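You operate a simulated robot arm through the tools that you are given. There is no shell and no other tool. Be economical: measure what you need, move in short steps, check, and stop when the job is done.

The job below is to be done with a simulated two-armed robot. You get a single attempt, and the scene is never put back.

Task
Turn the pieces dial to 50 pcs. Put the blue cloth from the top of the pallets on the top of the aisle bench and the white cloth on the shelf of the small table. Put three of the rollers from the top of the pallets on the shelf of the aisle bench. Put the canister from the shelf of the pillar bench on top of the roll on the upper shelf of the steel rack. Any order will do. Set down upright: canister.

Only the result counts: the job must be done as asked and must still hold three seconds after the hand-in. Knocking over, shifting, dropping, spilling or breaking anything else fails it. Flat cloth is picked up by pressing the open fingertips on it (5 to 10 N) and closing them slowly along it; thin cloth reads only 2 to 8 mm in the jaws.

Robot
Two 7-joint arms with two-finger parallel grippers on one trunk, on a base that drives. Base frame: it is fixed to the floor where the robot stands at the start and does not move with it; the origin is under the middle of the robot, x ahead of it, y to its left, z up. Lengths are in cm, angles in degrees, forces in N, time in s.
The left shoulder is at the start at [5, 17.7, 102.9], the right one opposite. With the tool pointing down near the work surface each hand reaches from about 10 to 60 cm from the robot's upright axis, wherever it stands, measured 20 degrees to its own side. Places, roughly: canister [-700, 225, 50]; cloth [-200, -75, 50]; pieces dial [70, 0, 120]; roll (13x13x15 cm) [-810, 340, 100]; roller (5x5x16 cm) [-190, -110, 50]; shelf of the aisle bench [0, 340, 40]; shelf of the small table [-340, 30, 30]; top of the aisle bench [0, 340, 80]. Payload 3.43 kg a hand.
The tool frame of a hand sits at the grasp point between the pads (the TCP): z along the fingers, y along the line on which they close. The tips reach 3.4 cm beyond it. The gripper opens to 12.8 cm. The fingers are 2.4 cm wide and 1.2 cm thick; the gripper's body (4.8 by 13 cm) begins 9.6 cm behind the TCP.
Orientation is told as [roll, pitch, yaw] about the base's x, y, z axes, in that order, counted from this pose: with the fingers straight down and closing along the base's y, the tool's x points along the base's -x, its y along +y and its z along -z.

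Tools
- The arms move only by the tool move_arm. It takes "left_commands", "right_commands" or both (then of equal length, played together; a hand with none holds still); each is a list of rows, each a list of 6 numbers: the shift along the tool's x, y, z in units of 300 mm (1.0 is 300 mm), then the turn, a rotation vector about the tool's x, y, z in units of 60 degrees (1.0 is 60 degrees). In form: [[x, y, z, rx, ry, rz], ...]. A call has 1 to 10 rows; each row is the pose to reach, as a shift and turn from the pose commanded when the call began, along the tool's axes at that moment. "left_gripper" and "right_gripper" are, for a hand that has rows, the closure, from 0 (fully open) to 1 (shut), set as the call begins (left out, the last holds). A call with a number of a shift or a turn outside -1 to 1 is refused whole. Rows are played at 5 a second. More than 5 cm and 8.6 degrees between two rows, or a gripper value outside its range, and nothing of the call is played. Where a pose cannot be reached the arm comes as near as it can. A force on the tool above 40 N (or 10 N above the force at the start of the call, whichever is more), or a blocked arm, ends the call early, and 0.2 s more pass. The fingers move at their own pace (about 10.8 cm/s each) and stop on an object; they squeeze with about 26 N. The grip force told is the motor's: it shows also when the fingers shut on nothing. Time passes only in rows, and 0.2 s behind the last, so rows that repeat a pose let the fingers close. It gives the time, the measured TCP pose, the force on the tool (base axes), the opening and the grip force at its end, in the units of the frame above (readings bear some noise), with the torque about the TCP (base axes, N m) and any sound that the robot's microphone picked up, and new pictures: "views" is both (left out), scene, wrist or none (wrist: the cameras of the hands that moved).
- Cameras (640 x 400 px; columns grow to the right, rows downward): "scene" is now at [16.18, 0.65, 122.02]; the picture's right is [0.07, -1.00, 0.00], its down [-0.29, -0.02, -0.96] and it looks along [0.95, 0.06, -0.29] (base axes); focal length 252 px, centre (320, 200). "left" rides on the left gripper at [7.6, 1.1, -16] in its tool frame; the picture's right is [-0.15, 0.99, 0.00], its down [-0.88, -0.13, -0.46] and it looks along [-0.45, -0.07, 0.89] (tool axes); focal length 234 px, centre (320, 200). "right" rides on the right gripper at [7.6, -1.1, -16] in its tool frame; the picture's right is [0.15, 0.99, 0.00], its down [-0.88, 0.13, -0.46] and it looks along [-0.45, 0.07, 0.89] (tool axes); focal length 234 px, centre (320, 200). There is no depth. A picture from a camera that has moved, and an enlarged one, comes with that camera's place and axes in the base frame and with its lens.
- lift_body(by): slides the trunk up (or, below 0, down) by that many cm; the arms and the scene camera ride with it, the base frame stays. It gives what a move gives, with no picture.
- roll_base(legs): drives the robot by 1 to 6 legs, each [ahead, turn to the left] in cm and degrees, along the robot's own axes; the way and the turn of a leg run together, so that a leg with both is an arc; at most 150 cm and 180 degrees a leg. The arms and the cameras ride along, it lands a little off, and it stops where it bumps. It gives what a move gives, and a new picture of the scene camera.
- aim_head(pan, tilt): turns the head with the scene camera to pan (to the left, within 80 degrees either way) and tilt (down, from -29 to 69), counted from straight ahead of the robot. It gives what a move gives, and a new picture of the scene camera.
- close_up(camera, box): a new picture of the part [left, top, right, bottom] of that camera's present view, enlarged. No time passes.
- close_job(): hands the job in; it is judged then, once.

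Work in short steps. Places have to be worked out from the pictures, the camera data and where the tool is seen: move nearer, look again, correct. Check each grasp and each placing, and mend what went wrong. You have 196 turns and 260 pictures in all, those below and enlarged ones among them. Open the grippers and draw the arms clear of the work before you hand the job in, unless the task says otherwise.

The tools are called after ">>>" by a JSON object that holds its "op" and its "data". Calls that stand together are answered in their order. move_arm: Moves the arms, as the interface text tells. Its arguments: {"type":"object","properties":{"left_commands":{"type":"array","items":{"type":"array","items":{"type":"number"}}},"left_gripper":{"type":"number"},"right_commands":{"type":"array","items":{"type":"array","items":{"type":"number"}}},"right_gripper":{"type":"number"},"views":{"type":"string","enum":["both","scene","wrist","none"]}},"required":[]} The other tools are called the same way: lift_body (by) slides the trunk up or down; roll_base (legs) drives the base; aim_head (pan, tilt) turns the head that bears the scene camera; close_up (camera, box) takes an enlarged picture of a part of a camera's view; close_job () hands the job in.

At the start:

```text
time_s: 0.0
left_tool_pos: [45.29, 23.21, 100.09]
left_orientation: [0.1, 0.0, 0.2]
left_wrist_force: [0.2, 0.0, 0.1]
left_moment: [-0.03, 0.0, 0.02]
left_grip_width: 12.81
left_finger_force: 0.1
right_tool_pos: [42.83, -18.66, 100.08]
right_orientation: [-0.1, 0.0, 0.0]
right_wrist_force: [-0.8, -0.1, -0.8]
right_moment: [0.0, 0.02, 0.01]
right_grip_width: 12.77
right_finger_force: 0.1
trunk travel left (down, up): [-20.0, 20.1]
robot x, y, heading: [-0.05, -0.13, 0.3]
head pan, tilt: [3.9, 17.1]
```

scene: 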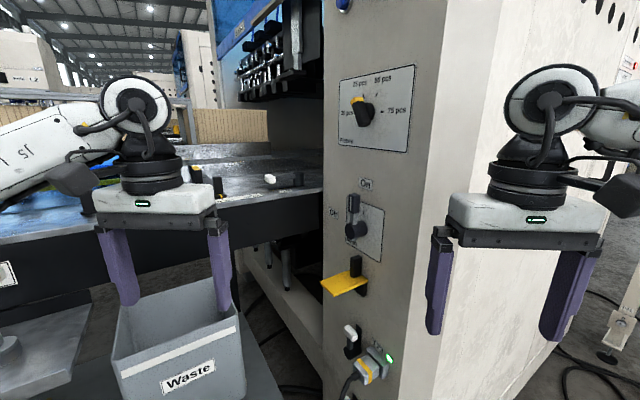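
right: 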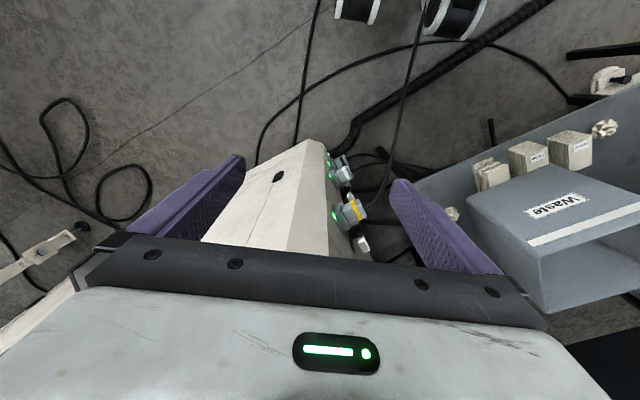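
left: 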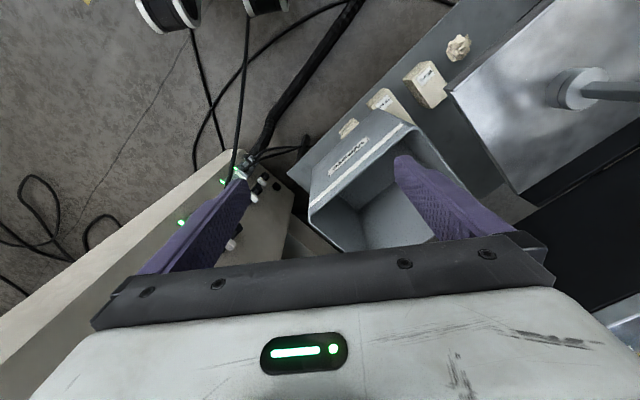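

I start by enlarging the pieces dial to read its scale and pointer.

>>> {"op": "close_up", "data": {"camera": "scene", "box": [320, 50, 432, 160]}}

```text
3.64 times, centred on (376, 105) of scene
camera zoom: at [16.18, 0.65, 122.02], right [0.07, -1.0, 0.0], down [-0.29, -0.02, -0.96], along [0.95, 0.06, -0.29], focal length 917 px, centre (116, 546)
```

zoom: 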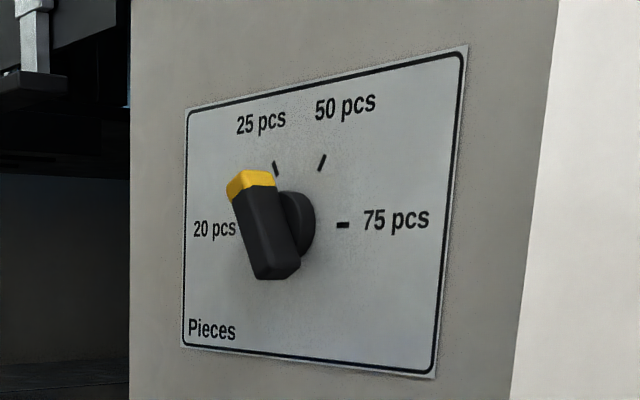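

The dial's pointer is at 25 pcs, and the plate seems to face to the robot's left. I raise the trunk to triangulate the plate's depth.

>>> {"op": "lift_body", "data": {"by": 15}}

>>> {"op": "close_up", "data": {"camera": "scene", "box": [320, 110, 432, 220]}}

```text
time_s: 1.8
left_tool_pos: [45.27, 23.13, 115.03]
left_orientation: [0.0, 0.0, 0.1]
left_wrist_force: [0.1, -0.4, -0.3]
left_moment: [-0.02, -0.01, -0.01]
left_grip_width: 12.79
left_finger_force: 0.1
right_tool_pos: [42.99, -18.78, 114.99]
right_orientation: [0.0, 0.0, 0.0]
right_wrist_force: [-0.1, -0.1, -0.4]
right_moment: [-0.02, 0.03, 0.0]
right_grip_width: 12.8
right_finger_force: 0.0
trunk travel left (down, up): [-35.0, 5.1]
robot x, y, heading: [-0.18, 0.02, -0.2]
head pan, tilt: [3.9, 17.1]
```

```text
3.64 times, centred on (376, 165) of scene
camera zoom: at [16.19, 0.65, 137.02], right [0.07, -1.0, 0.0], down [-0.29, -0.02, -0.96], along [0.95, 0.06, -0.29], focal length 917 px, centre (116, 327)
```

zoom: 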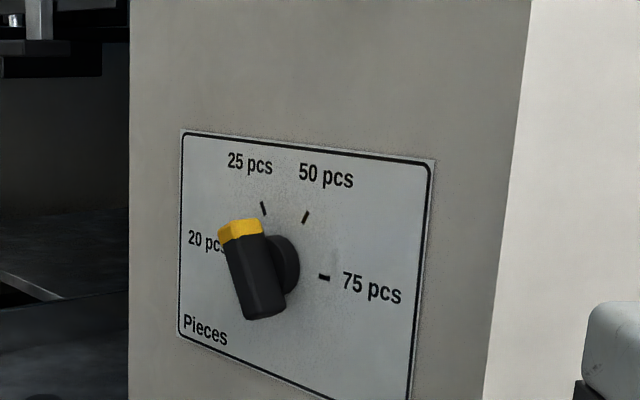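

The plate's normal comes out at about (-0.61, 0.79), with the dial centre at about (71.9, -6.0, 124.4) and the pointer at 25 pcs (60° counterclockwise of 50). I start by yawing the left hand toward the plate and raising it.

>>> {"op": "move_arm", "data": {"left_commands": [[0, -0.024, -0.045, 0, 0, 0.125], [0, -0.048, -0.09, 0, 0, 0.25], [0, -0.072, -0.134, 0, 0, 0.374], [0, -0.095, -0.178, 0, 0, 0.498], [0, -0.119, -0.223, 0, 0, 0.623], [0, -0.143, -0.267, 0, 0, 0.747], [0, -0.167, -0.312, 0, 0, 0.872]], "left_gripper": 0.4, "views": "none"}}

>>> {"op": "move_arm", "data": {"left_commands": [[0, 0, 0, 0, -0.14, 0], [0, 0, 0, 0, -0.28, 0], [0, 0, 0, 0, -0.42, 0], [0, 0, 0, 0, -0.56, 0], [0, 0, 0, 0, -0.7, 0], [0, 0, 0, 0, -0.84, 0], [0, 0, 0, 0, -0.98, 0]], "views": "scene"}}

```text
time_s: 3.4
left_tool_pos: [42.82, 16.6, 122.86]
left_orientation: [0.1, -0.1, -52.4]
left_wrist_force: [-0.1, 0.4, 0.8]
left_moment: [0.0, 0.01, 0.01]
left_grip_width: 7.69
left_finger_force: 0.1
left hand out of reach, approached as far as the arm can: row 7
right_tool_pos: [42.87, -18.92, 115.01]
right_orientation: [0.0, 0.0, -0.1]
right_wrist_force: [0.5, -0.1, 0.5]
right_moment: [0.01, 0.01, -0.01]
right_grip_width: 12.79
right_finger_force: 0.1
trunk travel left (down, up): [-35.0, 5.1]
robot x, y, heading: [0.12, -0.15, -0.0]
head pan, tilt: [3.9, 17.1]
```

```text
time_s: 5.0
left_tool_pos: [42.95, 16.7, 123.04]
left_orientation: [0.1, -59.0, -52.4]
left_wrist_force: [-0.7, 0.2, 0.1]
left_moment: [0.04, 0.02, -0.01]
left_grip_width: 7.69
left_finger_force: 0.0
right_tool_pos: [42.9, -18.67, 115.09]
right_orientation: [0.0, 0.1, 0.0]
right_wrist_force: [0.4, 0.4, 1.0]
right_moment: [0.0, 0.0, 0.0]
right_grip_width: 12.8
right_finger_force: 0.0
trunk travel left (down, up): [-35.0, 5.1]
robot x, y, heading: [-0.41, 0.07, -0.0]
head pan, tilt: [3.9, 17.1]
camera scene: at [16.14, 0.7, 137.03], right [0.07, -1.0, 0.0], down [-0.29, -0.02, -0.96], along [0.95, 0.06, -0.29], focal length 252 px, centre (320, 200)
```

scene: 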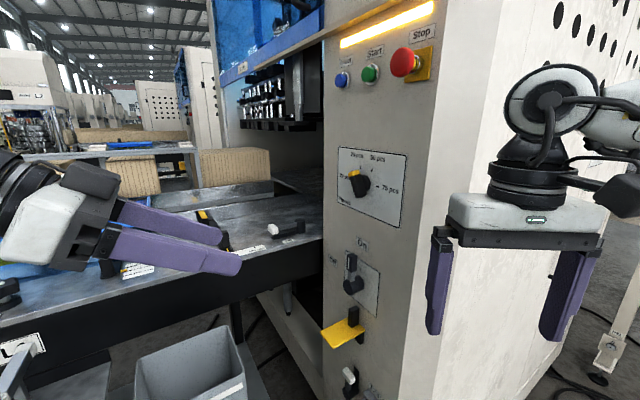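

The hand pitched fine, so now I level it fully and move it to the pre-grasp about 14 cm off the plate.

>>> {"op": "move_arm", "data": {"left_commands": [[-0.058, 0.043, 0.085, 0, -0.074, 0], [-0.117, 0.086, 0.17, 0, -0.148, 0], [-0.175, 0.129, 0.255, 0, -0.222, 0], [-0.233, 0.172, 0.34, 0, -0.295, 0], [-0.291, 0.215, 0.425, 0, -0.369, 0], [-0.35, 0.258, 0.51, 0, -0.443, 0], [-0.408, 0.301, 0.595, 0, -0.517, 0]], "views": "both"}}

```text
time_s: 6.5
left_tool_pos: [63.88, 5.39, 123.98]
left_orientation: [-105.1, -89.8, 52.8]
left_wrist_force: [1.6, 0.2, -0.8]
left_moment: [-0.05, -0.06, -0.18]
left_grip_width: 7.67
left_finger_force: 0.0
left hand out of reach, approached as far as the arm can: row 2, 3, 4, 5
right_tool_pos: [43.53, -18.55, 114.71]
right_orientation: [-0.3, 0.4, -0.1]
right_wrist_force: [1.8, 0.9, -0.2]
right_moment: [-0.05, 0.16, 0.01]
right_grip_width: 12.8
right_finger_force: 0.0
trunk travel left (down, up): [-35.0, 5.1]
robot x, y, heading: [0.16, -0.06, 0.1]
head pan, tilt: [3.9, 17.1]
camera scene: at [16.86, 0.91, 136.9], right [0.07, -1.0, 0.0], down [-0.3, -0.02, -0.95], along [0.95, 0.06, -0.3], focal length 252 px, centre (320, 200)
camera left: at [54.95, 18.63, 116.2], right [0.78, 0.61, 0.14], down [-0.38, 0.28, 0.88], along [0.49, -0.74, 0.45], focal length 234 px, centre (320, 200)
```

scene: 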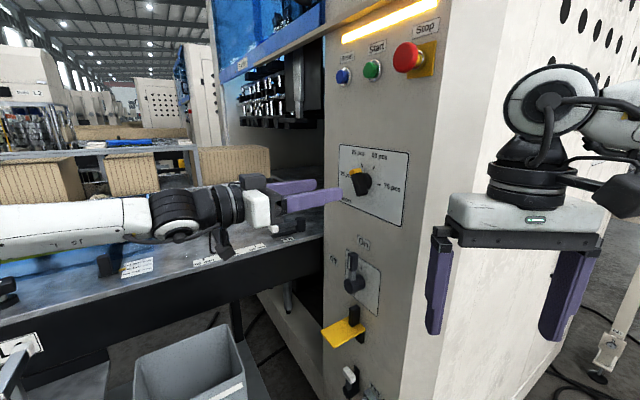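
left: 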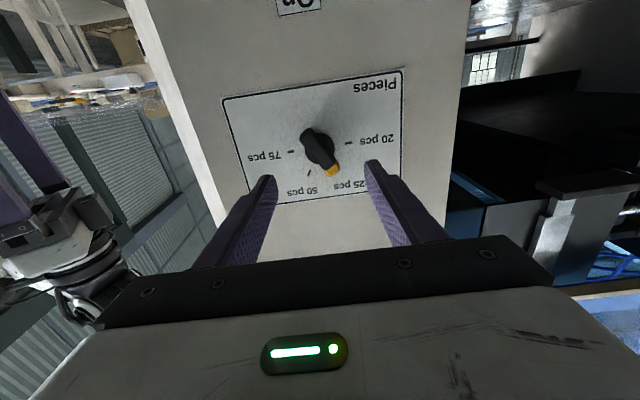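

The plate and dial are straight ahead of the fingers. I twist the hand -30° to square up on the knob bar and advance 6 cm.

>>> {"op": "move_arm", "data": {"left_commands": [[-0.001, -0.003, 0.05, 0, 0, -0.125], [-0.002, -0.006, 0.1, 0, 0, -0.25], [-0.003, -0.009, 0.15, 0, 0, -0.375], [-0.004, -0.011, 0.2, 0, 0, -0.5]], "views": "both"}}

```text
time_s: 7.5
left_tool_pos: [66.68, 0.13, 124.16]
left_orientation: [-89.6, -59.7, 37.4]
left_wrist_force: [-0.4, 0.2, 0.1]
left_moment: [-0.03, -0.03, 0.01]
left_grip_width: 7.7
left_finger_force: 0.0
right_tool_pos: [42.96, -18.78, 114.95]
right_orientation: [0.0, 0.1, 0.0]
right_wrist_force: [-0.5, 0.1, 0.3]
right_moment: [0.03, -0.02, 0.04]
right_grip_width: 12.81
right_finger_force: 0.1
trunk travel left (down, up): [-35.0, 5.1]
robot x, y, heading: [0.1, -0.02, 0.3]
head pan, tilt: [3.9, 17.1]
camera scene: at [16.17, 0.61, 137.02], right [0.07, -1.0, 0.0], down [-0.29, -0.02, -0.96], along [0.95, 0.06, -0.29], focal length 252 px, centre (320, 200)
camera left: at [54.61, 11.03, 116.98], right [0.73, 0.57, -0.37], down [-0.02, 0.56, 0.83], along [0.68, -0.6, 0.42], focal length 234 px, centre (320, 200)
```

scene: 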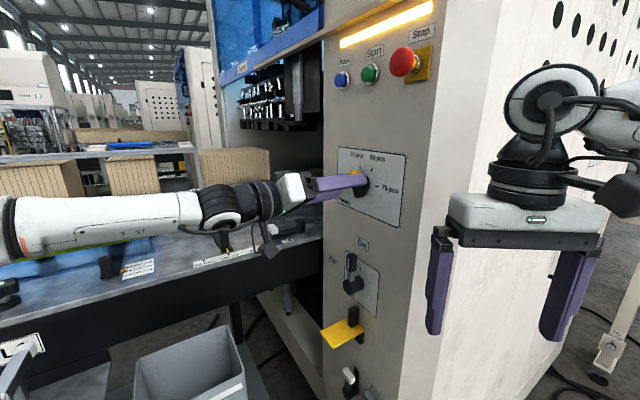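
left: 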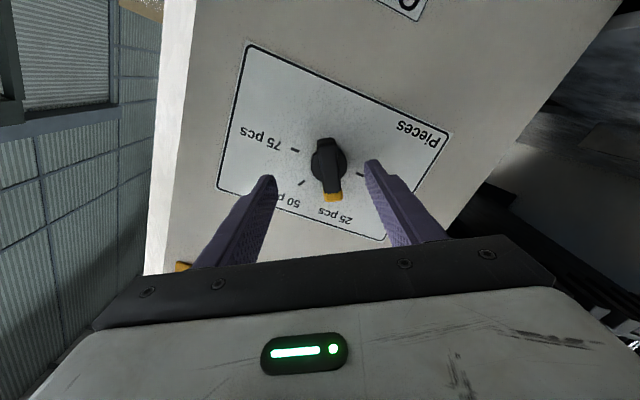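

The bar is aligned with the fingers but about 0.8 cm off centre along tool y. I correct this and advance 3.8 cm.

>>> {"op": "move_arm", "data": {"left_commands": [[0, 0.025, 0.04, 0, 0, 0], [0, 0.025, 0.08, 0, 0, 0], [0, 0.025, 0.127, 0, 0, 0], [0, 0.025, 0.127, 0, 0, 0]], "views": "wrist"}}

```text
time_s: 8.6
left_tool_pos: [69.47, -2.44, 123.78]
left_orientation: [-89.9, -60.1, 37.6]
left_wrist_force: [-0.2, 0.5, 0.0]
left_moment: [0.01, -0.03, 0.01]
left_grip_width: 7.66
left_finger_force: 0.2
right_tool_pos: [42.99, -18.81, 114.94]
right_orientation: [0.0, 0.0, 0.0]
right_wrist_force: [0.0, 0.7, -0.3]
right_moment: [0.01, 0.01, 0.0]
right_grip_width: 12.82
right_finger_force: 0.0
trunk travel left (down, up): [-35.0, 5.1]
robot x, y, heading: [-0.31, -0.07, 0.3]
head pan, tilt: [3.9, 17.1]
camera left: at [57.54, 8.44, 116.63], right [0.73, 0.57, -0.37], down [-0.02, 0.56, 0.83], along [0.68, -0.6, 0.42], focal length 234 px, centre (320, 200)
```

left: 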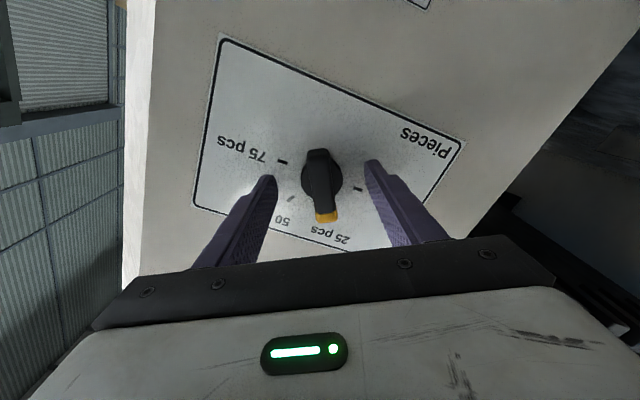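

Bar is centred between the fingers; I close on it.

>>> {"op": "move_arm", "data": {"left_commands": [[0, 0, 0, 0, 0, 0], [0, 0, 0, 0, 0, 0], [0, 0, 0, 0, 0, 0], [0, 0, 0, 0, 0, 0]], "left_gripper": 1.0, "views": "wrist"}}

```text
time_s: 9.6
left_tool_pos: [69.57, -2.46, 123.71]
left_orientation: [-89.7, -59.8, 37.5]
left_wrist_force: [3.0, 0.2, -2.4]
left_moment: [0.04, 0.05, 0.23]
left_grip_width: 3.59
left_finger_force: 44.9
right_tool_pos: [43.05, -18.76, 114.99]
right_orientation: [0.0, 0.1, 0.0]
right_wrist_force: [-0.6, 0.4, 0.1]
right_moment: [0.04, 0.04, 0.0]
right_grip_width: 12.8
right_finger_force: 0.0
trunk travel left (down, up): [-35.0, 5.1]
robot x, y, heading: [0.48, 0.15, 0.1]
head pan, tilt: [3.9, 17.1]
camera left: at [57.61, 8.45, 116.56], right [0.73, 0.57, -0.37], down [-0.02, 0.56, 0.83], along [0.68, -0.6, 0.42], focal length 234 px, centre (320, 200)
```

left: 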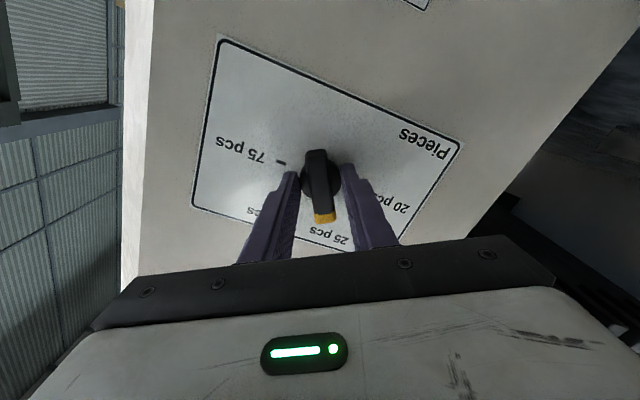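

The fingers closed on the round hub (3.6 cm) instead of the bar. I open, back off 1.3 cm and close again on the bar.

>>> {"op": "move_arm", "data": {"left_commands": [[0, 0, 0, 0, 0, 0], [0, 0, 0, 0, 0, 0], [0, 0, -0.02, 0, 0, 0], [0, 0, -0.043, 0, 0, 0]], "left_gripper": 0.6, "views": "none"}}

>>> {"op": "move_arm", "data": {"left_commands": [[0, 0, 0, 0, 0, 0], [0, 0, 0, 0, 0, 0], [0, 0, 0, 0, 0, 0], [0, 0, 0, 0, 0, 0]], "left_gripper": 1.0, "views": "wrist"}}

```text
time_s: 10.6
left_tool_pos: [68.73, -1.45, 123.88]
left_orientation: [-89.6, -60.0, 37.5]
left_wrist_force: [0.7, 0.2, 0.5]
left_moment: [-0.03, 0.01, -0.04]
left_grip_width: 5.12
left_finger_force: 0.1
right_tool_pos: [42.98, -18.74, 115.03]
right_orientation: [0.0, 0.0, -0.1]
right_wrist_force: [-0.2, 0.4, 0.9]
right_moment: [0.02, -0.04, 0.03]
right_grip_width: 12.8
right_finger_force: 0.2
trunk travel left (down, up): [-35.0, 5.1]
robot x, y, heading: [-0.21, -0.15, -0.0]
head pan, tilt: [3.9, 17.1]
```

```text
time_s: 11.6
left_tool_pos: [68.89, -1.44, 123.67]
left_orientation: [-89.7, -59.9, 37.4]
left_wrist_force: [2.2, 0.9, -3.3]
left_moment: [-0.29, -0.21, -0.39]
left_grip_width: 1.8
left_finger_force: 44.8
right_tool_pos: [43.02, -18.74, 115.04]
right_orientation: [0.0, 0.1, 0.0]
right_wrist_force: [-0.8, -0.1, -1.0]
right_moment: [-0.01, -0.02, 0.01]
right_grip_width: 12.78
right_finger_force: 0.0
trunk travel left (down, up): [-35.0, 5.1]
robot x, y, heading: [-0.08, -0.12, -0.0]
head pan, tilt: [3.9, 17.1]
camera left: at [56.9, 9.48, 116.57], right [0.73, 0.57, -0.37], down [-0.02, 0.56, 0.83], along [0.68, -0.6, 0.42], focal length 234 px, centre (320, 200)
```

left: 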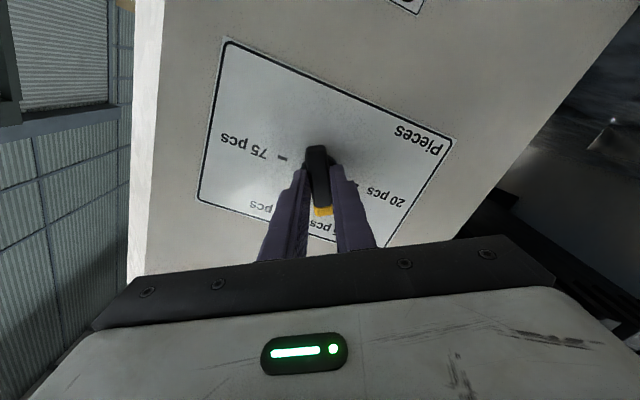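

The bar is gripped (1.8 cm) and the axis is in line with the pivot. I turn +60° about the tool axis.

>>> {"op": "move_arm", "data": {"left_commands": [[0, 0, 0, 0, 0, 0.125], [0, 0, 0, 0, 0, 0.25], [0, 0, 0, 0, 0, 0.375], [0, 0, 0, 0, 0, 0.5], [0, 0, 0, 0, 0, 0.625], [0, 0, 0, 0, 0, 0.75], [0, 0, 0, 0, 0, 0.875], [0, 0, 0, 0, 0, 1.0], [0, 0, 0, 0, 0, 1.0]], "views": "both"}}

```text
time_s: 13.6
left_tool_pos: [69.05, -1.24, 123.88]
left_orientation: [89.9, -59.9, -141.9]
left_wrist_force: [15.7, 3.9, 3.6]
left_moment: [-0.3, -0.26, -0.52]
left_grip_width: 1.8
left_finger_force: 44.8
right_tool_pos: [43.11, -18.75, 114.88]
right_orientation: [0.0, 0.1, 0.0]
right_wrist_force: [-0.2, -0.4, -0.7]
right_moment: [-0.03, 0.02, 0.01]
right_grip_width: 12.79
right_finger_force: 0.0
trunk travel left (down, up): [-35.0, 5.1]
robot x, y, heading: [-0.28, -0.23, 0.1]
head pan, tilt: [3.9, 17.1]
camera scene: at [16.4, 0.72, 137.0], right [0.07, -1.0, 0.0], down [-0.29, -0.02, -0.96], along [0.95, 0.06, -0.3], focal length 252 px, centre (320, 200)
camera left: at [63.07, 14.27, 117.66], right [0.62, 0.48, 0.62], down [-0.72, 0.02, 0.7], along [0.32, -0.88, 0.36], focal length 234 px, centre (320, 200)
```

scene: 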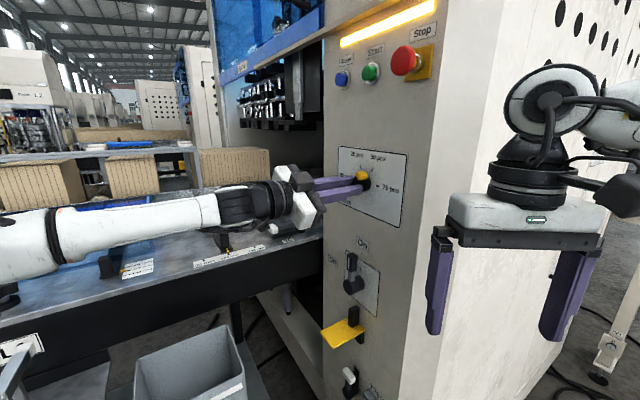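
left: 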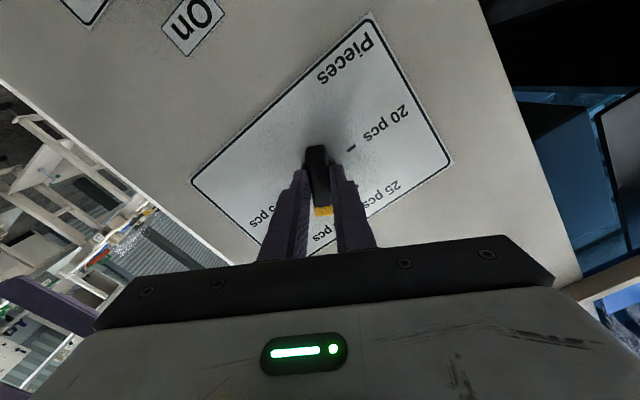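

Turned by 60°. I open slowly, back off, and check the pointer.

>>> {"op": "move_arm", "data": {"left_commands": [[0, 0, 0, 0, 0, 0], [0, 0, 0, 0, 0, 0], [0, 0, -0.1, 0, 0, 0], [0, 0, -0.25, 0, 0, 0], [0, 0, -0.4, 0, 0, 0], [0, 0, -0.5, 0, 0, 0]], "left_gripper": 0.4, "views": "none"}}

>>> {"op": "close_up", "data": {"camera": "scene", "box": [320, 130, 432, 240]}}

```text
time_s: 14.9
left_tool_pos: [59.73, 10.35, 123.82]
left_orientation: [89.7, -60.0, -142.1]
left_wrist_force: [-0.5, -0.2, 0.4]
left_moment: [0.0, 0.0, 0.0]
left_grip_width: 7.7
left_finger_force: 0.0
right_tool_pos: [42.97, -18.63, 114.98]
right_orientation: [-0.1, -0.1, 0.0]
right_wrist_force: [0.2, 0.2, 0.4]
right_moment: [-0.04, 0.02, -0.02]
right_grip_width: 12.81
right_finger_force: 0.1
trunk travel left (down, up): [-35.0, 5.1]
robot x, y, heading: [-0.15, -0.07, 0.0]
head pan, tilt: [3.9, 17.1]
```

```text
3.64 times, centred on (376, 185) of scene
camera zoom: at [16.14, 0.69, 137.03], right [0.07, -1.0, 0.0], down [-0.29, -0.02, -0.96], along [0.95, 0.06, -0.29], focal length 917 px, centre (116, 254)
```

zoom: 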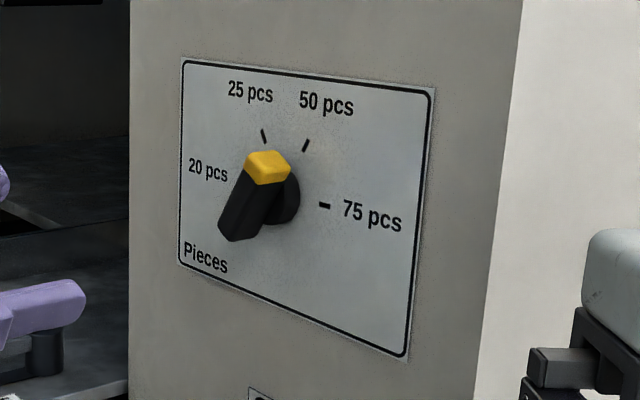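

The pointer now stands at 50 pcs. I bring the left arm back to a travel pose in steps.

>>> {"op": "move_arm", "data": {"left_commands": [[-0.031, -0.054, -0.101, 0, 0, -0.1], [-0.062, -0.108, -0.202, 0, 0, -0.2], [-0.094, -0.163, -0.304, 0, 0, -0.3], [-0.125, -0.217, -0.405, 0, 0, -0.4], [-0.157, -0.271, -0.507, 0, 0, -0.5]], "views": "none"}}

>>> {"op": "move_arm", "data": {"left_commands": [[0, 0, 0, 0, 0.14, 0], [0, 0, 0, 0, 0.28, 0], [0, 0, 0, 0, 0.42, 0], [0, 0, 0, 0, 0.56, 0], [0, 0, 0, 0, 0.7, 0], [0, 0, 0, 0, 0.84, 0], [0, 0, 0, 0, 0.98, 0]], "views": "none"}}

>>> {"op": "move_arm", "data": {"left_commands": [[0, 0, 0, 0, 0.13, 0], [0, 0, 0, 0, 0.26, 0], [0, 0, 0, 0, 0.39, 0], [0, 0, 0, 0, 0.52, 0]], "views": "none"}}

>>> {"op": "move_arm", "data": {"left_commands": [[0, 0, 0, 0, 0, -0.125], [0, 0, 0, 0, 0, -0.25], [0, 0, 0, 0, 0, -0.374], [0, 0, 0, 0, 0, -0.498], [0, 0, 0, 0, 0, -0.623], [0, 0, 0, 0, 0, -0.747], [0, 0, 0, 0, 0, -0.872]], "views": "none"}}

>>> {"op": "aim_head", "data": {"pan": 75, "tilt": 15}}

>>> {"op": "aim_head", "data": {"pan": -75, "tilt": 15}}

```text
time_s: 16.1
left_tool_pos: [45.22, 14.83, 123.96]
left_orientation: [168.0, -87.0, 138.3]
left_wrist_force: [0.6, -0.8, -0.4]
left_moment: [0.01, 0.03, -0.05]
left_grip_width: 7.68
left_finger_force: 0.0
left hand out of reach, approached as far as the arm can: row 5
right_tool_pos: [43.07, -18.68, 115.01]
right_orientation: [0.0, 0.0, -0.1]
right_wrist_force: [0.8, -0.1, 0.5]
right_moment: [0.02, 0.01, -0.05]
right_grip_width: 12.78
right_finger_force: 0.1
trunk travel left (down, up): [-35.0, 5.1]
robot x, y, heading: [-0.12, 0.01, -0.0]
head pan, tilt: [3.9, 17.1]
```

```text
time_s: 17.8
left_tool_pos: [44.31, -6.35, 120.21]
left_orientation: [0.2, -34.0, -54.3]
left_wrist_force: [3.6, 16.4, -17.2]
left_moment: [1.16, -0.43, -0.16]
left_grip_width: 6.93
left_finger_force: 0.1
left hand out of reach, approached as far as the arm can: row 1, 2, 3, 4, 5, 6, 7
right_tool_pos: [42.97, -18.88, 115.1]
right_orientation: [0.2, -0.1, -0.1]
right_wrist_force: [-4.0, -17.8, 15.6]
right_moment: [1.73, 0.07, 0.43]
right_grip_width: 11.85
right_finger_force: 0.2
trunk travel left (down, up): [-35.0, 5.1]
robot x, y, heading: [0.01, -0.12, 0.1]
head pan, tilt: [3.9, 17.1]
```

```text
time_s: 18.2
left_tool_pos: [43.69, -7.61, 119.8]
left_orientation: [2.0, -27.4, -53.8]
left_wrist_force: [6.9, 23.5, 1.1]
left_moment: [0.62, -0.2, -0.15]
left_grip_width: 6.55
left_finger_force: 0.1
left hand out of reach, approached as far as the arm can: row 1, 2
right_tool_pos: [42.8, -19.62, 114.39]
right_orientation: [-1.6, 1.1, -0.1]
right_wrist_force: [-7.5, -23.0, 0.2]
right_moment: [0.62, -0.17, 0.76]
right_grip_width: 11.49
right_finger_force: 0.0
trunk travel left (down, up): [-35.0, 5.1]
robot x, y, heading: [-0.04, 0.2, 0.1]
head pan, tilt: [3.9, 17.1]
stopped in row 2 (left hand): the force on the tool passed its limit at 45 N (the readings are from after the stop); the commanded pose is now the measured one
```

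```text
time_s: 18.6
left_tool_pos: [43.64, -7.78, 119.26]
left_orientation: [-0.9, -27.0, -47.2]
left_wrist_force: [3.7, 23.1, 0.5]
left_moment: [0.54, -0.08, -0.18]
left_grip_width: 6.63
left_finger_force: 0.1
left hand out of reach, approached as far as the arm can: row 1, 2
right_tool_pos: [42.78, -20.21, 114.48]
right_orientation: [-2.5, 1.3, -0.7]
right_wrist_force: [-3.4, -23.5, -0.1]
right_moment: [0.59, -0.1, 0.47]
right_grip_width: 11.52
right_finger_force: 0.1
trunk travel left (down, up): [-35.0, 5.1]
robot x, y, heading: [-0.08, -0.42, 0.0]
head pan, tilt: [3.9, 17.1]
stopped in row 2 (right hand): the force on the tool passed its limit at 42 N (the readings are from after the stop); the commanded pose is now the measured one
```

```text
time_s: 20.0
left_tool_pos: [43.57, -7.88, 119.49]
left_orientation: [-1.0, -27.2, -47.4]
left_wrist_force: [0.9, 28.8, -6.8]
left_moment: [1.04, -0.16, -0.43]
left_grip_width: 6.52
left_finger_force: 0.1
right_tool_pos: [42.75, -20.04, 114.44]
right_orientation: [-2.3, 1.2, -0.6]
right_wrist_force: [-0.6, -29.0, 6.6]
right_moment: [1.28, 0.08, 0.28]
right_grip_width: 11.08
right_finger_force: 0.0
trunk travel left (down, up): [-35.0, 5.1]
robot x, y, heading: [0.12, -0.33, 0.1]
head pan, tilt: [75.0, 15.0]
camera scene: at [13.91, 6.18, 137.24], right [0.66, -0.76, 0.0], down [-0.21, -0.18, -0.96], along [0.73, 0.63, -0.27], focal length 252 px, centre (320, 200)
```

scene: 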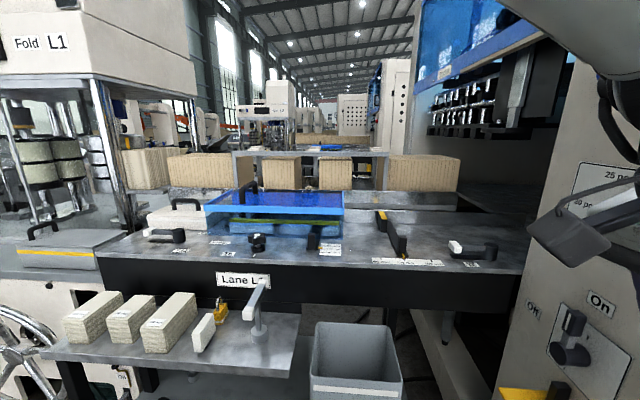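

```text
time_s: 22.4
left_tool_pos: [43.48, -7.97, 119.41]
left_orientation: [-1.1, -27.3, -47.2]
left_wrist_force: [-2.0, 30.5, 2.1]
left_moment: [0.68, 0.07, -0.52]
left_grip_width: 6.56
left_finger_force: 0.0
right_tool_pos: [42.75, -20.11, 114.48]
right_orientation: [-2.4, 1.1, -0.7]
right_wrist_force: [1.0, -30.4, -1.5]
right_moment: [0.65, 0.02, 0.16]
right_grip_width: 11.1
right_finger_force: 0.1
trunk travel left (down, up): [-35.0, 5.1]
robot x, y, heading: [-0.26, 0.35, -0.2]
head pan, tilt: [-75.0, 15.0]
camera scene: at [9.64, -8.86, 137.36], right [-0.95, -0.3, 0.0], down [-0.08, 0.25, -0.97], along [0.29, -0.92, -0.26], focal length 252 px, centre (320, 200)
```

scene: 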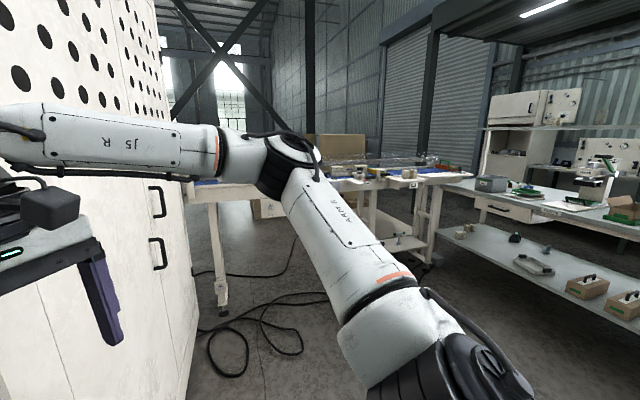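

The left hand drifted into the right one because that target was out of reach, and they are now touching. I move the left hand straight back toward base +y, alone.

>>> {"op": "move_arm", "data": {"left_commands": [[0.052, 0.054, -0.027, 0, 0, 0], [0.13, 0.136, -0.066, 0, 0, 0], [0.208, 0.217, -0.106, 0, 0, 0], [0.286, 0.3, -0.146, 0, 0, 0], [0.364, 0.38, -0.186, 0, 0, 0], [0.442, 0.46, -0.225, 0, 0, 0], [0.52, 0.543, -0.265, 0, 0, 0]], "views": "none"}}

>>> {"op": "aim_head", "data": {"pan": 0, "tilt": 30}}

```text
time_s: 24.0
left_tool_pos: [41.32, -4.84, 112.8]
left_orientation: [-1.5, -27.4, -47.2]
left_wrist_force: [-0.4, -0.1, -0.2]
left_moment: [0.0, 0.0, 0.0]
left_grip_width: 7.68
left_finger_force: 0.0
left hand out of reach, approached as far as the arm can: row 1, 2, 3, 4, 5, 6, 7
right_tool_pos: [42.73, -19.82, 114.34]
right_orientation: [-2.1, 1.1, -0.5]
right_wrist_force: [0.9, -0.3, -0.4]
right_moment: [0.0, -0.02, 0.01]
right_grip_width: 12.78
right_finger_force: 0.1
trunk travel left (down, up): [-35.0, 5.1]
robot x, y, heading: [-0.15, -0.03, 0.3]
head pan, tilt: [-75.0, 15.0]
```

```text
time_s: 25.4
left_tool_pos: [41.33, -4.9, 112.77]
left_orientation: [-1.5, -27.4, -47.3]
left_wrist_force: [0.0, -0.6, 0.3]
left_moment: [0.03, 0.0, 0.0]
left_grip_width: 7.69
left_finger_force: 0.0
right_tool_pos: [42.79, -19.86, 114.49]
right_orientation: [-2.0, 1.1, -0.5]
right_wrist_force: [0.4, -0.2, -0.6]
right_moment: [-0.02, 0.02, -0.01]
right_grip_width: 12.81
right_finger_force: 0.0
trunk travel left (down, up): [-35.0, 5.1]
robot x, y, heading: [-0.16, 0.23, -0.1]
head pan, tilt: [0.0, 30.0]
camera scene: at [15.9, 0.05, 134.94], right [0.0, -1.0, 0.0], down [-0.5, 0.0, -0.87], along [0.87, 0.0, -0.5], focal length 252 px, centre (320, 200)
```

scene: 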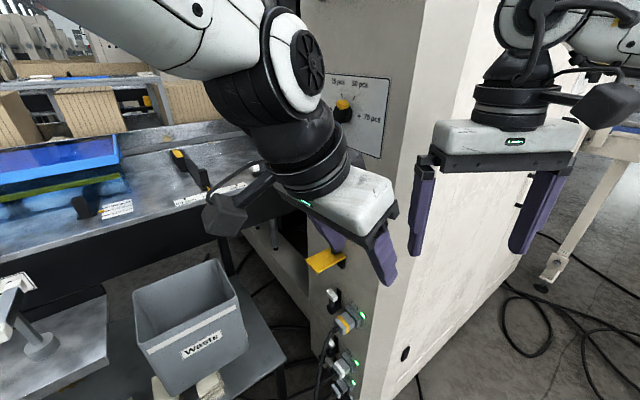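

The forces are gone and the hands are apart. I straighten the left hand (pitch back to vertical) in place.

>>> {"op": "move_arm", "data": {"left_commands": [[0, 0, 0, 0, 0.11, 0], [0, 0, 0, 0, 0.22, 0], [0, 0, 0, 0, 0.33, 0], [0, 0, 0, 0, 0.45, 0]], "views": "none"}}

```text
time_s: 26.4
left_tool_pos: [35.78, -5.45, 113.13]
left_orientation: [-3.3, -1.8, -46.6]
left_wrist_force: [-0.4, -0.6, 0.5]
left_moment: [-0.03, -0.03, 0.02]
left_grip_width: 7.68
left_finger_force: 0.2
left hand out of reach, approached as far as the arm can: row 1, 2, 3, 4
right_tool_pos: [42.79, -19.74, 114.54]
right_orientation: [-1.9, 1.0, -0.5]
right_wrist_force: [-1.0, -0.2, -0.5]
right_moment: [-0.02, 0.02, 0.02]
right_grip_width: 12.8
right_finger_force: 0.0
trunk travel left (down, up): [-35.0, 5.1]
robot x, y, heading: [-0.2, 0.01, 0.1]
head pan, tilt: [0.0, 30.0]
```

Vertical now. I yaw back to zero while shifting away to +y.

>>> {"op": "move_arm", "data": {"left_commands": [[0.06, 0.06, 0, 0, 0, -0.1], [0.12, 0.12, 0, 0, 0, -0.22], [0.18, 0.18, 0, 0, 0, -0.33], [0.24, 0.24, 0, 0, 0, -0.44], [0.32, 0.31, 0, 0, 0, -0.55], [0.4, 0.38, 0, 0, 0, -0.66], [0.487, 0.46, 0, 0, 0, -0.777]], "views": "scene"}}

```text
time_s: 28.0
left_tool_pos: [32.16, 0.61, 103.74]
left_orientation: [-1.0, 0.8, -1.2]
left_wrist_force: [-0.3, -0.3, 1.0]
left_moment: [-0.02, 0.02, 0.01]
left_grip_width: 7.66
left_finger_force: 0.0
left hand out of reach, approached as far as the arm can: row 1, 2, 3, 4, 5, 6, 7
right_tool_pos: [42.81, -19.85, 114.34]
right_orientation: [-2.0, 0.9, -0.5]
right_wrist_force: [0.1, -0.6, -0.1]
right_moment: [-0.02, -0.01, 0.01]
right_grip_width: 12.81
right_finger_force: 0.1
trunk travel left (down, up): [-35.0, 5.1]
robot x, y, heading: [0.03, -0.16, 0.0]
head pan, tilt: [0.0, 30.0]
camera scene: at [15.89, 0.11, 134.94], right [0.0, -1.0, 0.0], down [-0.5, 0.0, -0.87], along [0.87, 0.0, -0.5], focal length 252 px, centre (320, 200)
```

scene: 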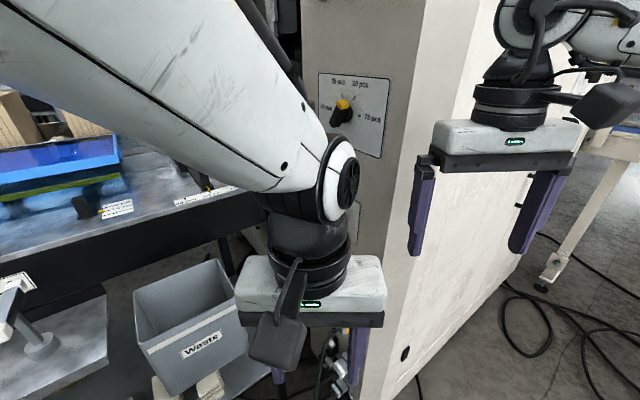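

The orientation is zero again. I shift the hand to the left and forward toward its home spot.

>>> {"op": "move_arm", "data": {"left_commands": [[-0.05, 0.1, 0, 0, 0, 0], [-0.1, 0.22, 0, 0, 0, 0], [-0.15, 0.34, 0, 0, 0, 0], [-0.2, 0.46, 0, 0, 0, 0], [-0.25, 0.58, -0.05, 0, 0, 0], [-0.3, 0.68, -0.1, 0, 0, 0], [-0.37, 0.74, -0.2, 0, 0, 0], [-0.43, 0.75, -0.3, 0, 0, 0]], "views": "scene"}}

```text
time_s: 29.8
left_tool_pos: [31.29, 2.1, 102.18]
left_orientation: [-1.2, 0.6, -1.2]
left_wrist_force: [-1.1, 0.0, -0.8]
left_moment: [-0.02, 0.0, 0.01]
left_grip_width: 7.69
left_finger_force: 0.0
left hand out of reach, approached as far as the arm can: row 1, 2, 3, 4, 5, 6, 7, 8
right_tool_pos: [42.89, -19.9, 114.32]
right_orientation: [-1.9, 1.1, -0.5]
right_wrist_force: [0.2, -0.5, 0.0]
right_moment: [0.0, 0.0, -0.01]
right_grip_width: 12.79
right_finger_force: 0.0
trunk travel left (down, up): [-35.0, 5.1]
robot x, y, heading: [0.02, 0.18, -0.2]
head pan, tilt: [0.0, 30.0]
camera scene: at [15.9, 0.06, 134.94], right [0.0, -1.0, 0.0], down [-0.5, 0.0, -0.87], along [0.87, 0.0, -0.5], focal length 252 px, centre (320, 200)
```

scene: 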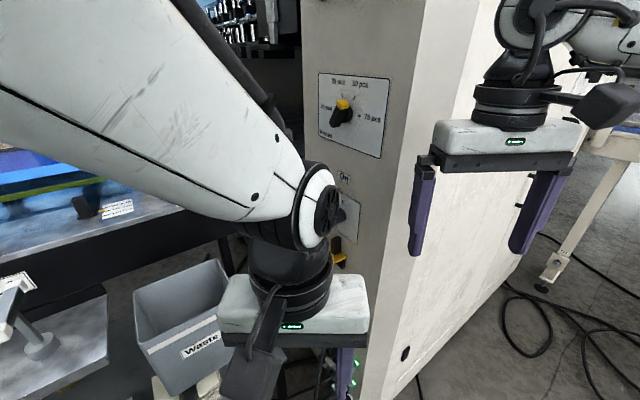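

Still limited by the joint configuration. I try extending forward and up, straightening the elbow, before going left.

>>> {"op": "move_arm", "data": {"left_commands": [[-0.1, 0.0, -0.08, 0, 0, 0], [-0.2, 0.02, -0.16, 0, 0, 0], [-0.3, 0.04, -0.24, 0, 0, 0], [-0.4, 0.07, -0.32, 0, 0, 0], [-0.5, 0.1, -0.4, 0, 0, 0], [-0.6, 0.15, -0.45, 0, 0, 0]], "views": "scene"}}

```text
time_s: 31.2
left_tool_pos: [34.52, -3.54, 109.17]
left_orientation: [-2.1, 1.0, -1.0]
left_wrist_force: [-0.2, -0.7, 1.2]
left_moment: [-0.01, 0.0, 0.01]
left_grip_width: 7.67
left_finger_force: 0.1
left hand out of reach, approached as far as the arm can: row 1, 2, 3, 4, 5, 6
right_tool_pos: [42.7, -19.88, 114.47]
right_orientation: [-2.0, 1.1, -0.5]
right_wrist_force: [1.1, -0.3, 0.0]
right_moment: [-0.01, -0.02, 0.02]
right_grip_width: 12.78
right_finger_force: 0.0
trunk travel left (down, up): [-35.0, 5.1]
robot x, y, heading: [0.1, 0.04, 0.0]
head pan, tilt: [0.0, 30.0]
camera scene: at [15.98, -0.72, 135.45], right [-0.09, -1.0, 0.0], down [-0.45, 0.04, -0.89], along [0.89, -0.08, -0.45], focal length 252 px, centre (320, 200)
```

scene: 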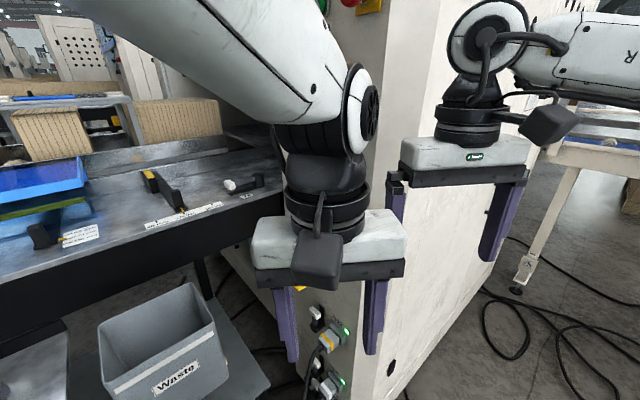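

The arm is on an awkward branch (elbow up by the head). I turn the head away and bring the hand lower and left, where the limit seemed to loosen.

>>> {"op": "aim_head", "data": {"pan": -30, "tilt": 30}}

>>> {"op": "move_arm", "data": {"left_commands": [[0, 0.05, 0.1, 0, 0, 0], [0, 0.1, 0.22, 0, 0, 0], [0, 0.15, 0.34, 0, 0, 0], [0, 0.2, 0.46, 0, 0, 0], [0, 0.25, 0.58, 0, 0, 0], [0, 0.3, 0.7, 0, 0, 0], [0, 0.4, 0.8, 0, 0, 0]], "views": "scene"}}

```text
time_s: 32.2
left_tool_pos: [34.6, -3.68, 109.33]
left_orientation: [-2.3, 0.8, -1.2]
left_wrist_force: [0.5, 0.0, 0.0]
left_moment: [-0.02, 0.0, 0.02]
left_grip_width: 7.66
left_finger_force: 0.0
right_tool_pos: [42.92, -19.92, 114.46]
right_orientation: [-2.1, 1.1, -0.4]
right_wrist_force: [0.7, -0.2, -0.2]
right_moment: [-0.02, -0.01, -0.01]
right_grip_width: 12.8
right_finger_force: 0.1
trunk travel left (down, up): [-35.0, 5.1]
robot x, y, heading: [-0.06, -0.14, 0.0]
head pan, tilt: [-30.0, 30.0]
camera scene: at [14.69, -4.46, 134.94], right [-0.5, -0.87, 0.0], down [-0.43, 0.25, -0.87], along [0.75, -0.43, -0.5], focal length 252 px, centre (320, 200)
```

scene: 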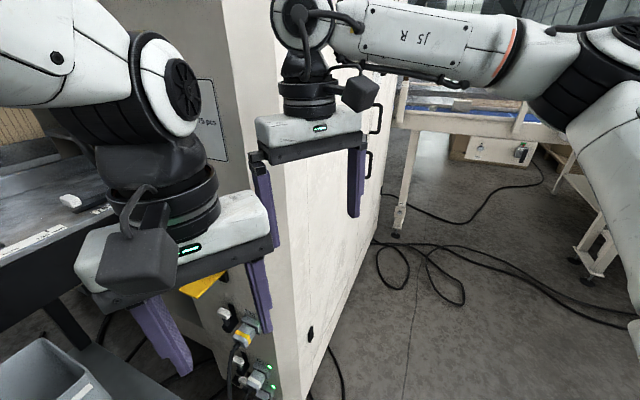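

```text
time_s: 33.8
left_tool_pos: [29.48, 2.97, 93.05]
left_orientation: [-4.5, -0.7, -0.3]
left_wrist_force: [-0.4, 0.8, 0.5]
left_moment: [-0.01, 0.01, 0.0]
left_grip_width: 7.67
left_finger_force: 0.2
left hand out of reach, approached as far as the arm can: row 1, 2, 3, 4, 5, 6, 7
right_tool_pos: [42.79, -19.88, 114.47]
right_orientation: [-2.0, 1.1, -0.5]
right_wrist_force: [0.6, -0.1, -0.2]
right_moment: [0.02, 0.0, 0.02]
right_grip_width: 12.8
right_finger_force: 0.0
trunk travel left (down, up): [-35.0, 5.1]
robot x, y, heading: [0.4, 0.22, -0.2]
head pan, tilt: [-30.0, 30.0]
camera scene: at [14.69, -4.47, 134.94], right [-0.5, -0.87, 0.0], down [-0.43, 0.25, -0.87], along [0.75, -0.43, -0.5], focal length 252 px, centre (320, 200)
```

scene: 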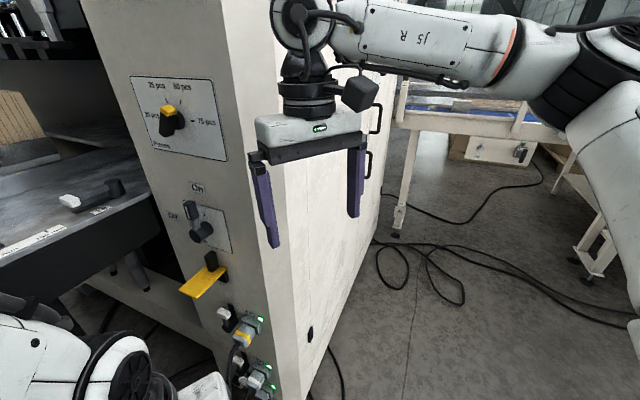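

Not yet free. I try pitching the hand forward while raising it, so the wrist sits differently relative to the elbow.

>>> {"op": "move_arm", "data": {"left_commands": [[-0.03, 0.03, -0.07, 0, -0.13, 0], [-0.06, 0.06, -0.14, 0, -0.26, 0], [-0.1, 0.1, -0.21, 0, -0.39, 0], [-0.15, 0.15, -0.28, 0, -0.52, 0], [-0.2, 0.2, -0.35, 0, -0.65, 0], [-0.26, 0.26, -0.42, 0, -0.78, 0], [-0.33, 0.33, -0.5, 0, -0.91, 0], [-0.4, 0.4, -0.6, 0, -1.0, 0]], "views": "none"}}

>>> {"op": "aim_head", "data": {"pan": 20, "tilt": 20}}

```text
time_s: 35.6
left_tool_pos: [45.68, 14.27, 109.59]
left_orientation: [-2.2, -59.5, 0.7]
left_wrist_force: [0.5, 0.2, -0.1]
left_moment: [-0.02, -0.01, -0.03]
left_grip_width: 7.67
left_finger_force: 0.0
left hand out of reach, approached as far as the arm can: row 3, 4, 5, 6, 7, 8
right_tool_pos: [42.86, -19.68, 114.46]
right_orientation: [-2.1, 1.1, -0.5]
right_wrist_force: [1.0, 0.0, 0.2]
right_moment: [-0.08, -0.04, -0.04]
right_grip_width: 12.81
right_finger_force: 0.1
trunk travel left (down, up): [-35.0, 5.1]
robot x, y, heading: [0.2, -0.0, 0.3]
head pan, tilt: [-30.0, 30.0]
```

```text
time_s: 36.8
left_tool_pos: [45.56, 13.92, 109.65]
left_orientation: [-2.1, -59.3, 0.6]
left_wrist_force: [0.3, -0.6, -0.5]
left_moment: [0.0, 0.0, -0.02]
left_grip_width: 7.67
left_finger_force: 0.0
right_tool_pos: [42.81, -19.82, 114.37]
right_orientation: [-2.0, 1.1, -0.5]
right_wrist_force: [1.1, 0.6, -0.8]
right_moment: [-0.04, -0.01, -0.01]
right_grip_width: 12.81
right_finger_force: 0.1
trunk travel left (down, up): [-35.0, 5.1]
robot x, y, heading: [-0.2, -0.15, -0.0]
head pan, tilt: [20.0, 20.0]
camera scene: at [15.61, 3.24, 136.54], right [0.34, -0.94, 0.0], down [-0.32, -0.12, -0.94], along [0.88, 0.32, -0.34], focal length 252 px, centre (320, 200)
```

scene: 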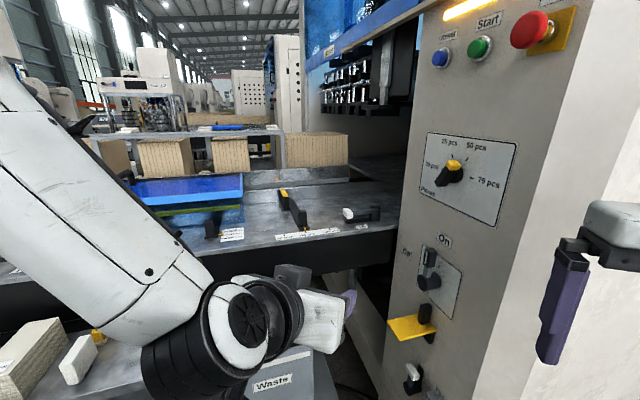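

The arm now moves freely. I continue up, left and forward with the hand level.

>>> {"op": "move_arm", "data": {"left_commands": [[-0.084, 0.058, 0.018, 0, -0.065, 0], [-0.168, 0.117, 0.036, 0, -0.13, 0], [-0.25, 0.175, 0.054, 0, -0.195, 0], [-0.335, 0.233, 0.072, 0, -0.26, 0], [-0.42, 0.29, 0.09, 0, -0.32, 0], [-0.5, 0.35, 0.107, 0, -0.38, 0], [-0.585, 0.41, 0.125, 0, -0.44, 0], [-0.67, 0.467, 0.143, 0, -0.5, 0]], "views": "scene"}}

```text
time_s: 38.6
left_tool_pos: [59.66, 28.35, 124.85]
left_orientation: [-58.5, -88.8, 57.3]
left_wrist_force: [0.1, -0.7, 0.1]
left_moment: [-0.01, 0.01, -0.02]
left_grip_width: 7.66
left_finger_force: 0.0
right_tool_pos: [42.87, -19.85, 114.44]
right_orientation: [-2.1, 1.1, -0.5]
right_wrist_force: [0.5, 0.2, 0.4]
right_moment: [-0.03, 0.0, -0.01]
right_grip_width: 12.82
right_finger_force: 0.1
trunk travel left (down, up): [-35.0, 5.1]
robot x, y, heading: [-0.18, 0.07, -0.1]
head pan, tilt: [20.0, 20.0]
camera scene: at [15.67, 3.33, 136.53], right [0.34, -0.94, 0.0], down [-0.32, -0.12, -0.94], along [0.88, 0.32, -0.34], focal length 252 px, centre (320, 200)
```

scene: 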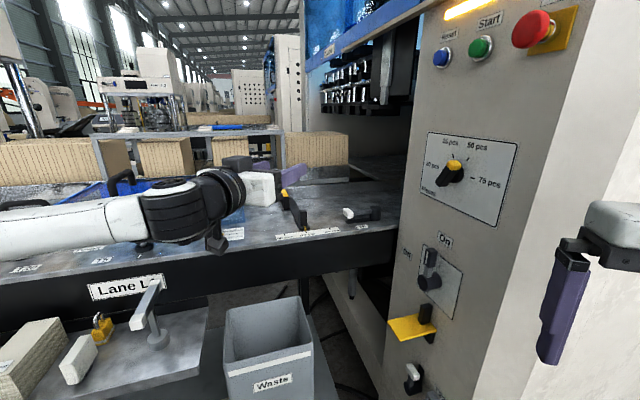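

Good – the forearm is back in its ordinary configuration. I pitch the hand down again while drawing it back.

>>> {"op": "move_arm", "data": {"left_commands": [[0.02, -0.02, -0.042, 0, 0.12, 0], [0.04, -0.033, -0.083, 0, 0.25, 0], [0.06, -0.05, -0.125, 0, 0.37, 0], [0.083, -0.066, -0.167, 0, 0.5, 0], [0.1, -0.083, -0.21, 0, 0.62, 0], [0.125, -0.1, -0.25, 0, 0.75, 0], [0.146, -0.116, -0.29, 0, 0.87, 0], [0.167, -0.133, -0.333, 0, 1.0, 0]], "views": "none"}}

```text
time_s: 40.4
left_tool_pos: [49.52, 24.26, 119.66]
left_orientation: [-1.3, -29.3, -0.6]
left_wrist_force: [0.8, 0.2, -0.3]
left_moment: [0.01, 0.01, 0.01]
left_grip_width: 7.68
left_finger_force: 0.2
right_tool_pos: [42.84, -19.89, 114.42]
right_orientation: [-2.0, 1.0, -0.5]
right_wrist_force: [0.1, -0.3, -0.6]
right_moment: [0.01, 0.0, -0.03]
right_grip_width: 12.78
right_finger_force: 0.1
trunk travel left (down, up): [-35.0, 5.1]
robot x, y, heading: [0.16, 0.03, -0.0]
head pan, tilt: [20.0, 20.0]
```

Finish the pitch to vertical and return to the home spot.

>>> {"op": "move_arm", "data": {"left_commands": [[0.045, 0, 0.012, 0.005, 0.122, 0], [0.09, 0, 0.025, 0.01, 0.245, 0], [0.135, 0, 0.038, 0.015, 0.367, 0], [0.18, 0, 0.05, 0.02, 0.49, 0]], "views": "none"}}

>>> {"op": "aim_head", "data": {"pan": 80, "tilt": 15}}

```text
time_s: 41.4
left_tool_pos: [45.65, 24.03, 115.78]
left_orientation: [-2.2, 0.1, -1.5]
left_wrist_force: [-0.5, -0.6, -0.1]
left_moment: [0.0, -0.01, -0.02]
left_grip_width: 7.7
left_finger_force: 0.0
right_tool_pos: [42.85, -19.92, 114.46]
right_orientation: [-2.0, 1.2, -0.6]
right_wrist_force: [0.1, 0.0, 0.3]
right_moment: [-0.02, -0.03, 0.03]
right_grip_width: 12.81
right_finger_force: 0.1
trunk travel left (down, up): [-35.0, 5.1]
robot x, y, heading: [0.3, 0.36, 0.0]
head pan, tilt: [20.0, 20.0]
```

```text
time_s: 42.7
left_tool_pos: [45.5, 24.24, 115.88]
left_orientation: [-2.2, 0.1, -1.5]
left_wrist_force: [-0.3, -0.1, 0.9]
left_moment: [0.01, -0.02, 0.02]
left_grip_width: 7.67
left_finger_force: 0.0
right_tool_pos: [42.88, -19.81, 114.45]
right_orientation: [-2.0, 1.1, -0.5]
right_wrist_force: [0.2, 0.0, -0.1]
right_moment: [-0.01, -0.01, 0.01]
right_grip_width: 12.8
right_finger_force: 0.1
trunk travel left (down, up): [-35.0, 5.1]
robot x, y, heading: [0.33, 0.21, -0.0]
head pan, tilt: [80.0, 15.0]
camera scene: at [8.48, 9.26, 137.36], right [0.98, -0.17, 0.0], down [-0.05, -0.25, -0.97], along [0.17, 0.95, -0.26], focal length 252 px, centre (320, 200)
```

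scene: 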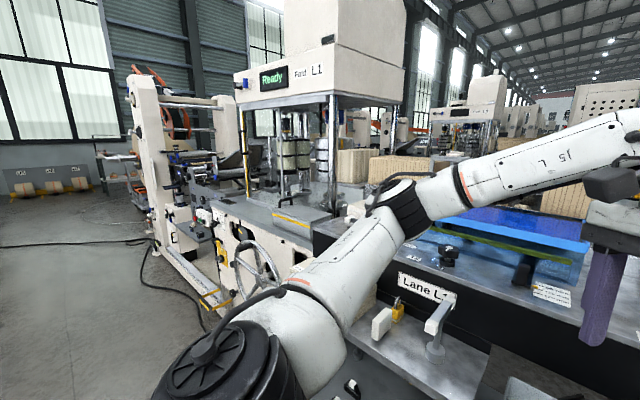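

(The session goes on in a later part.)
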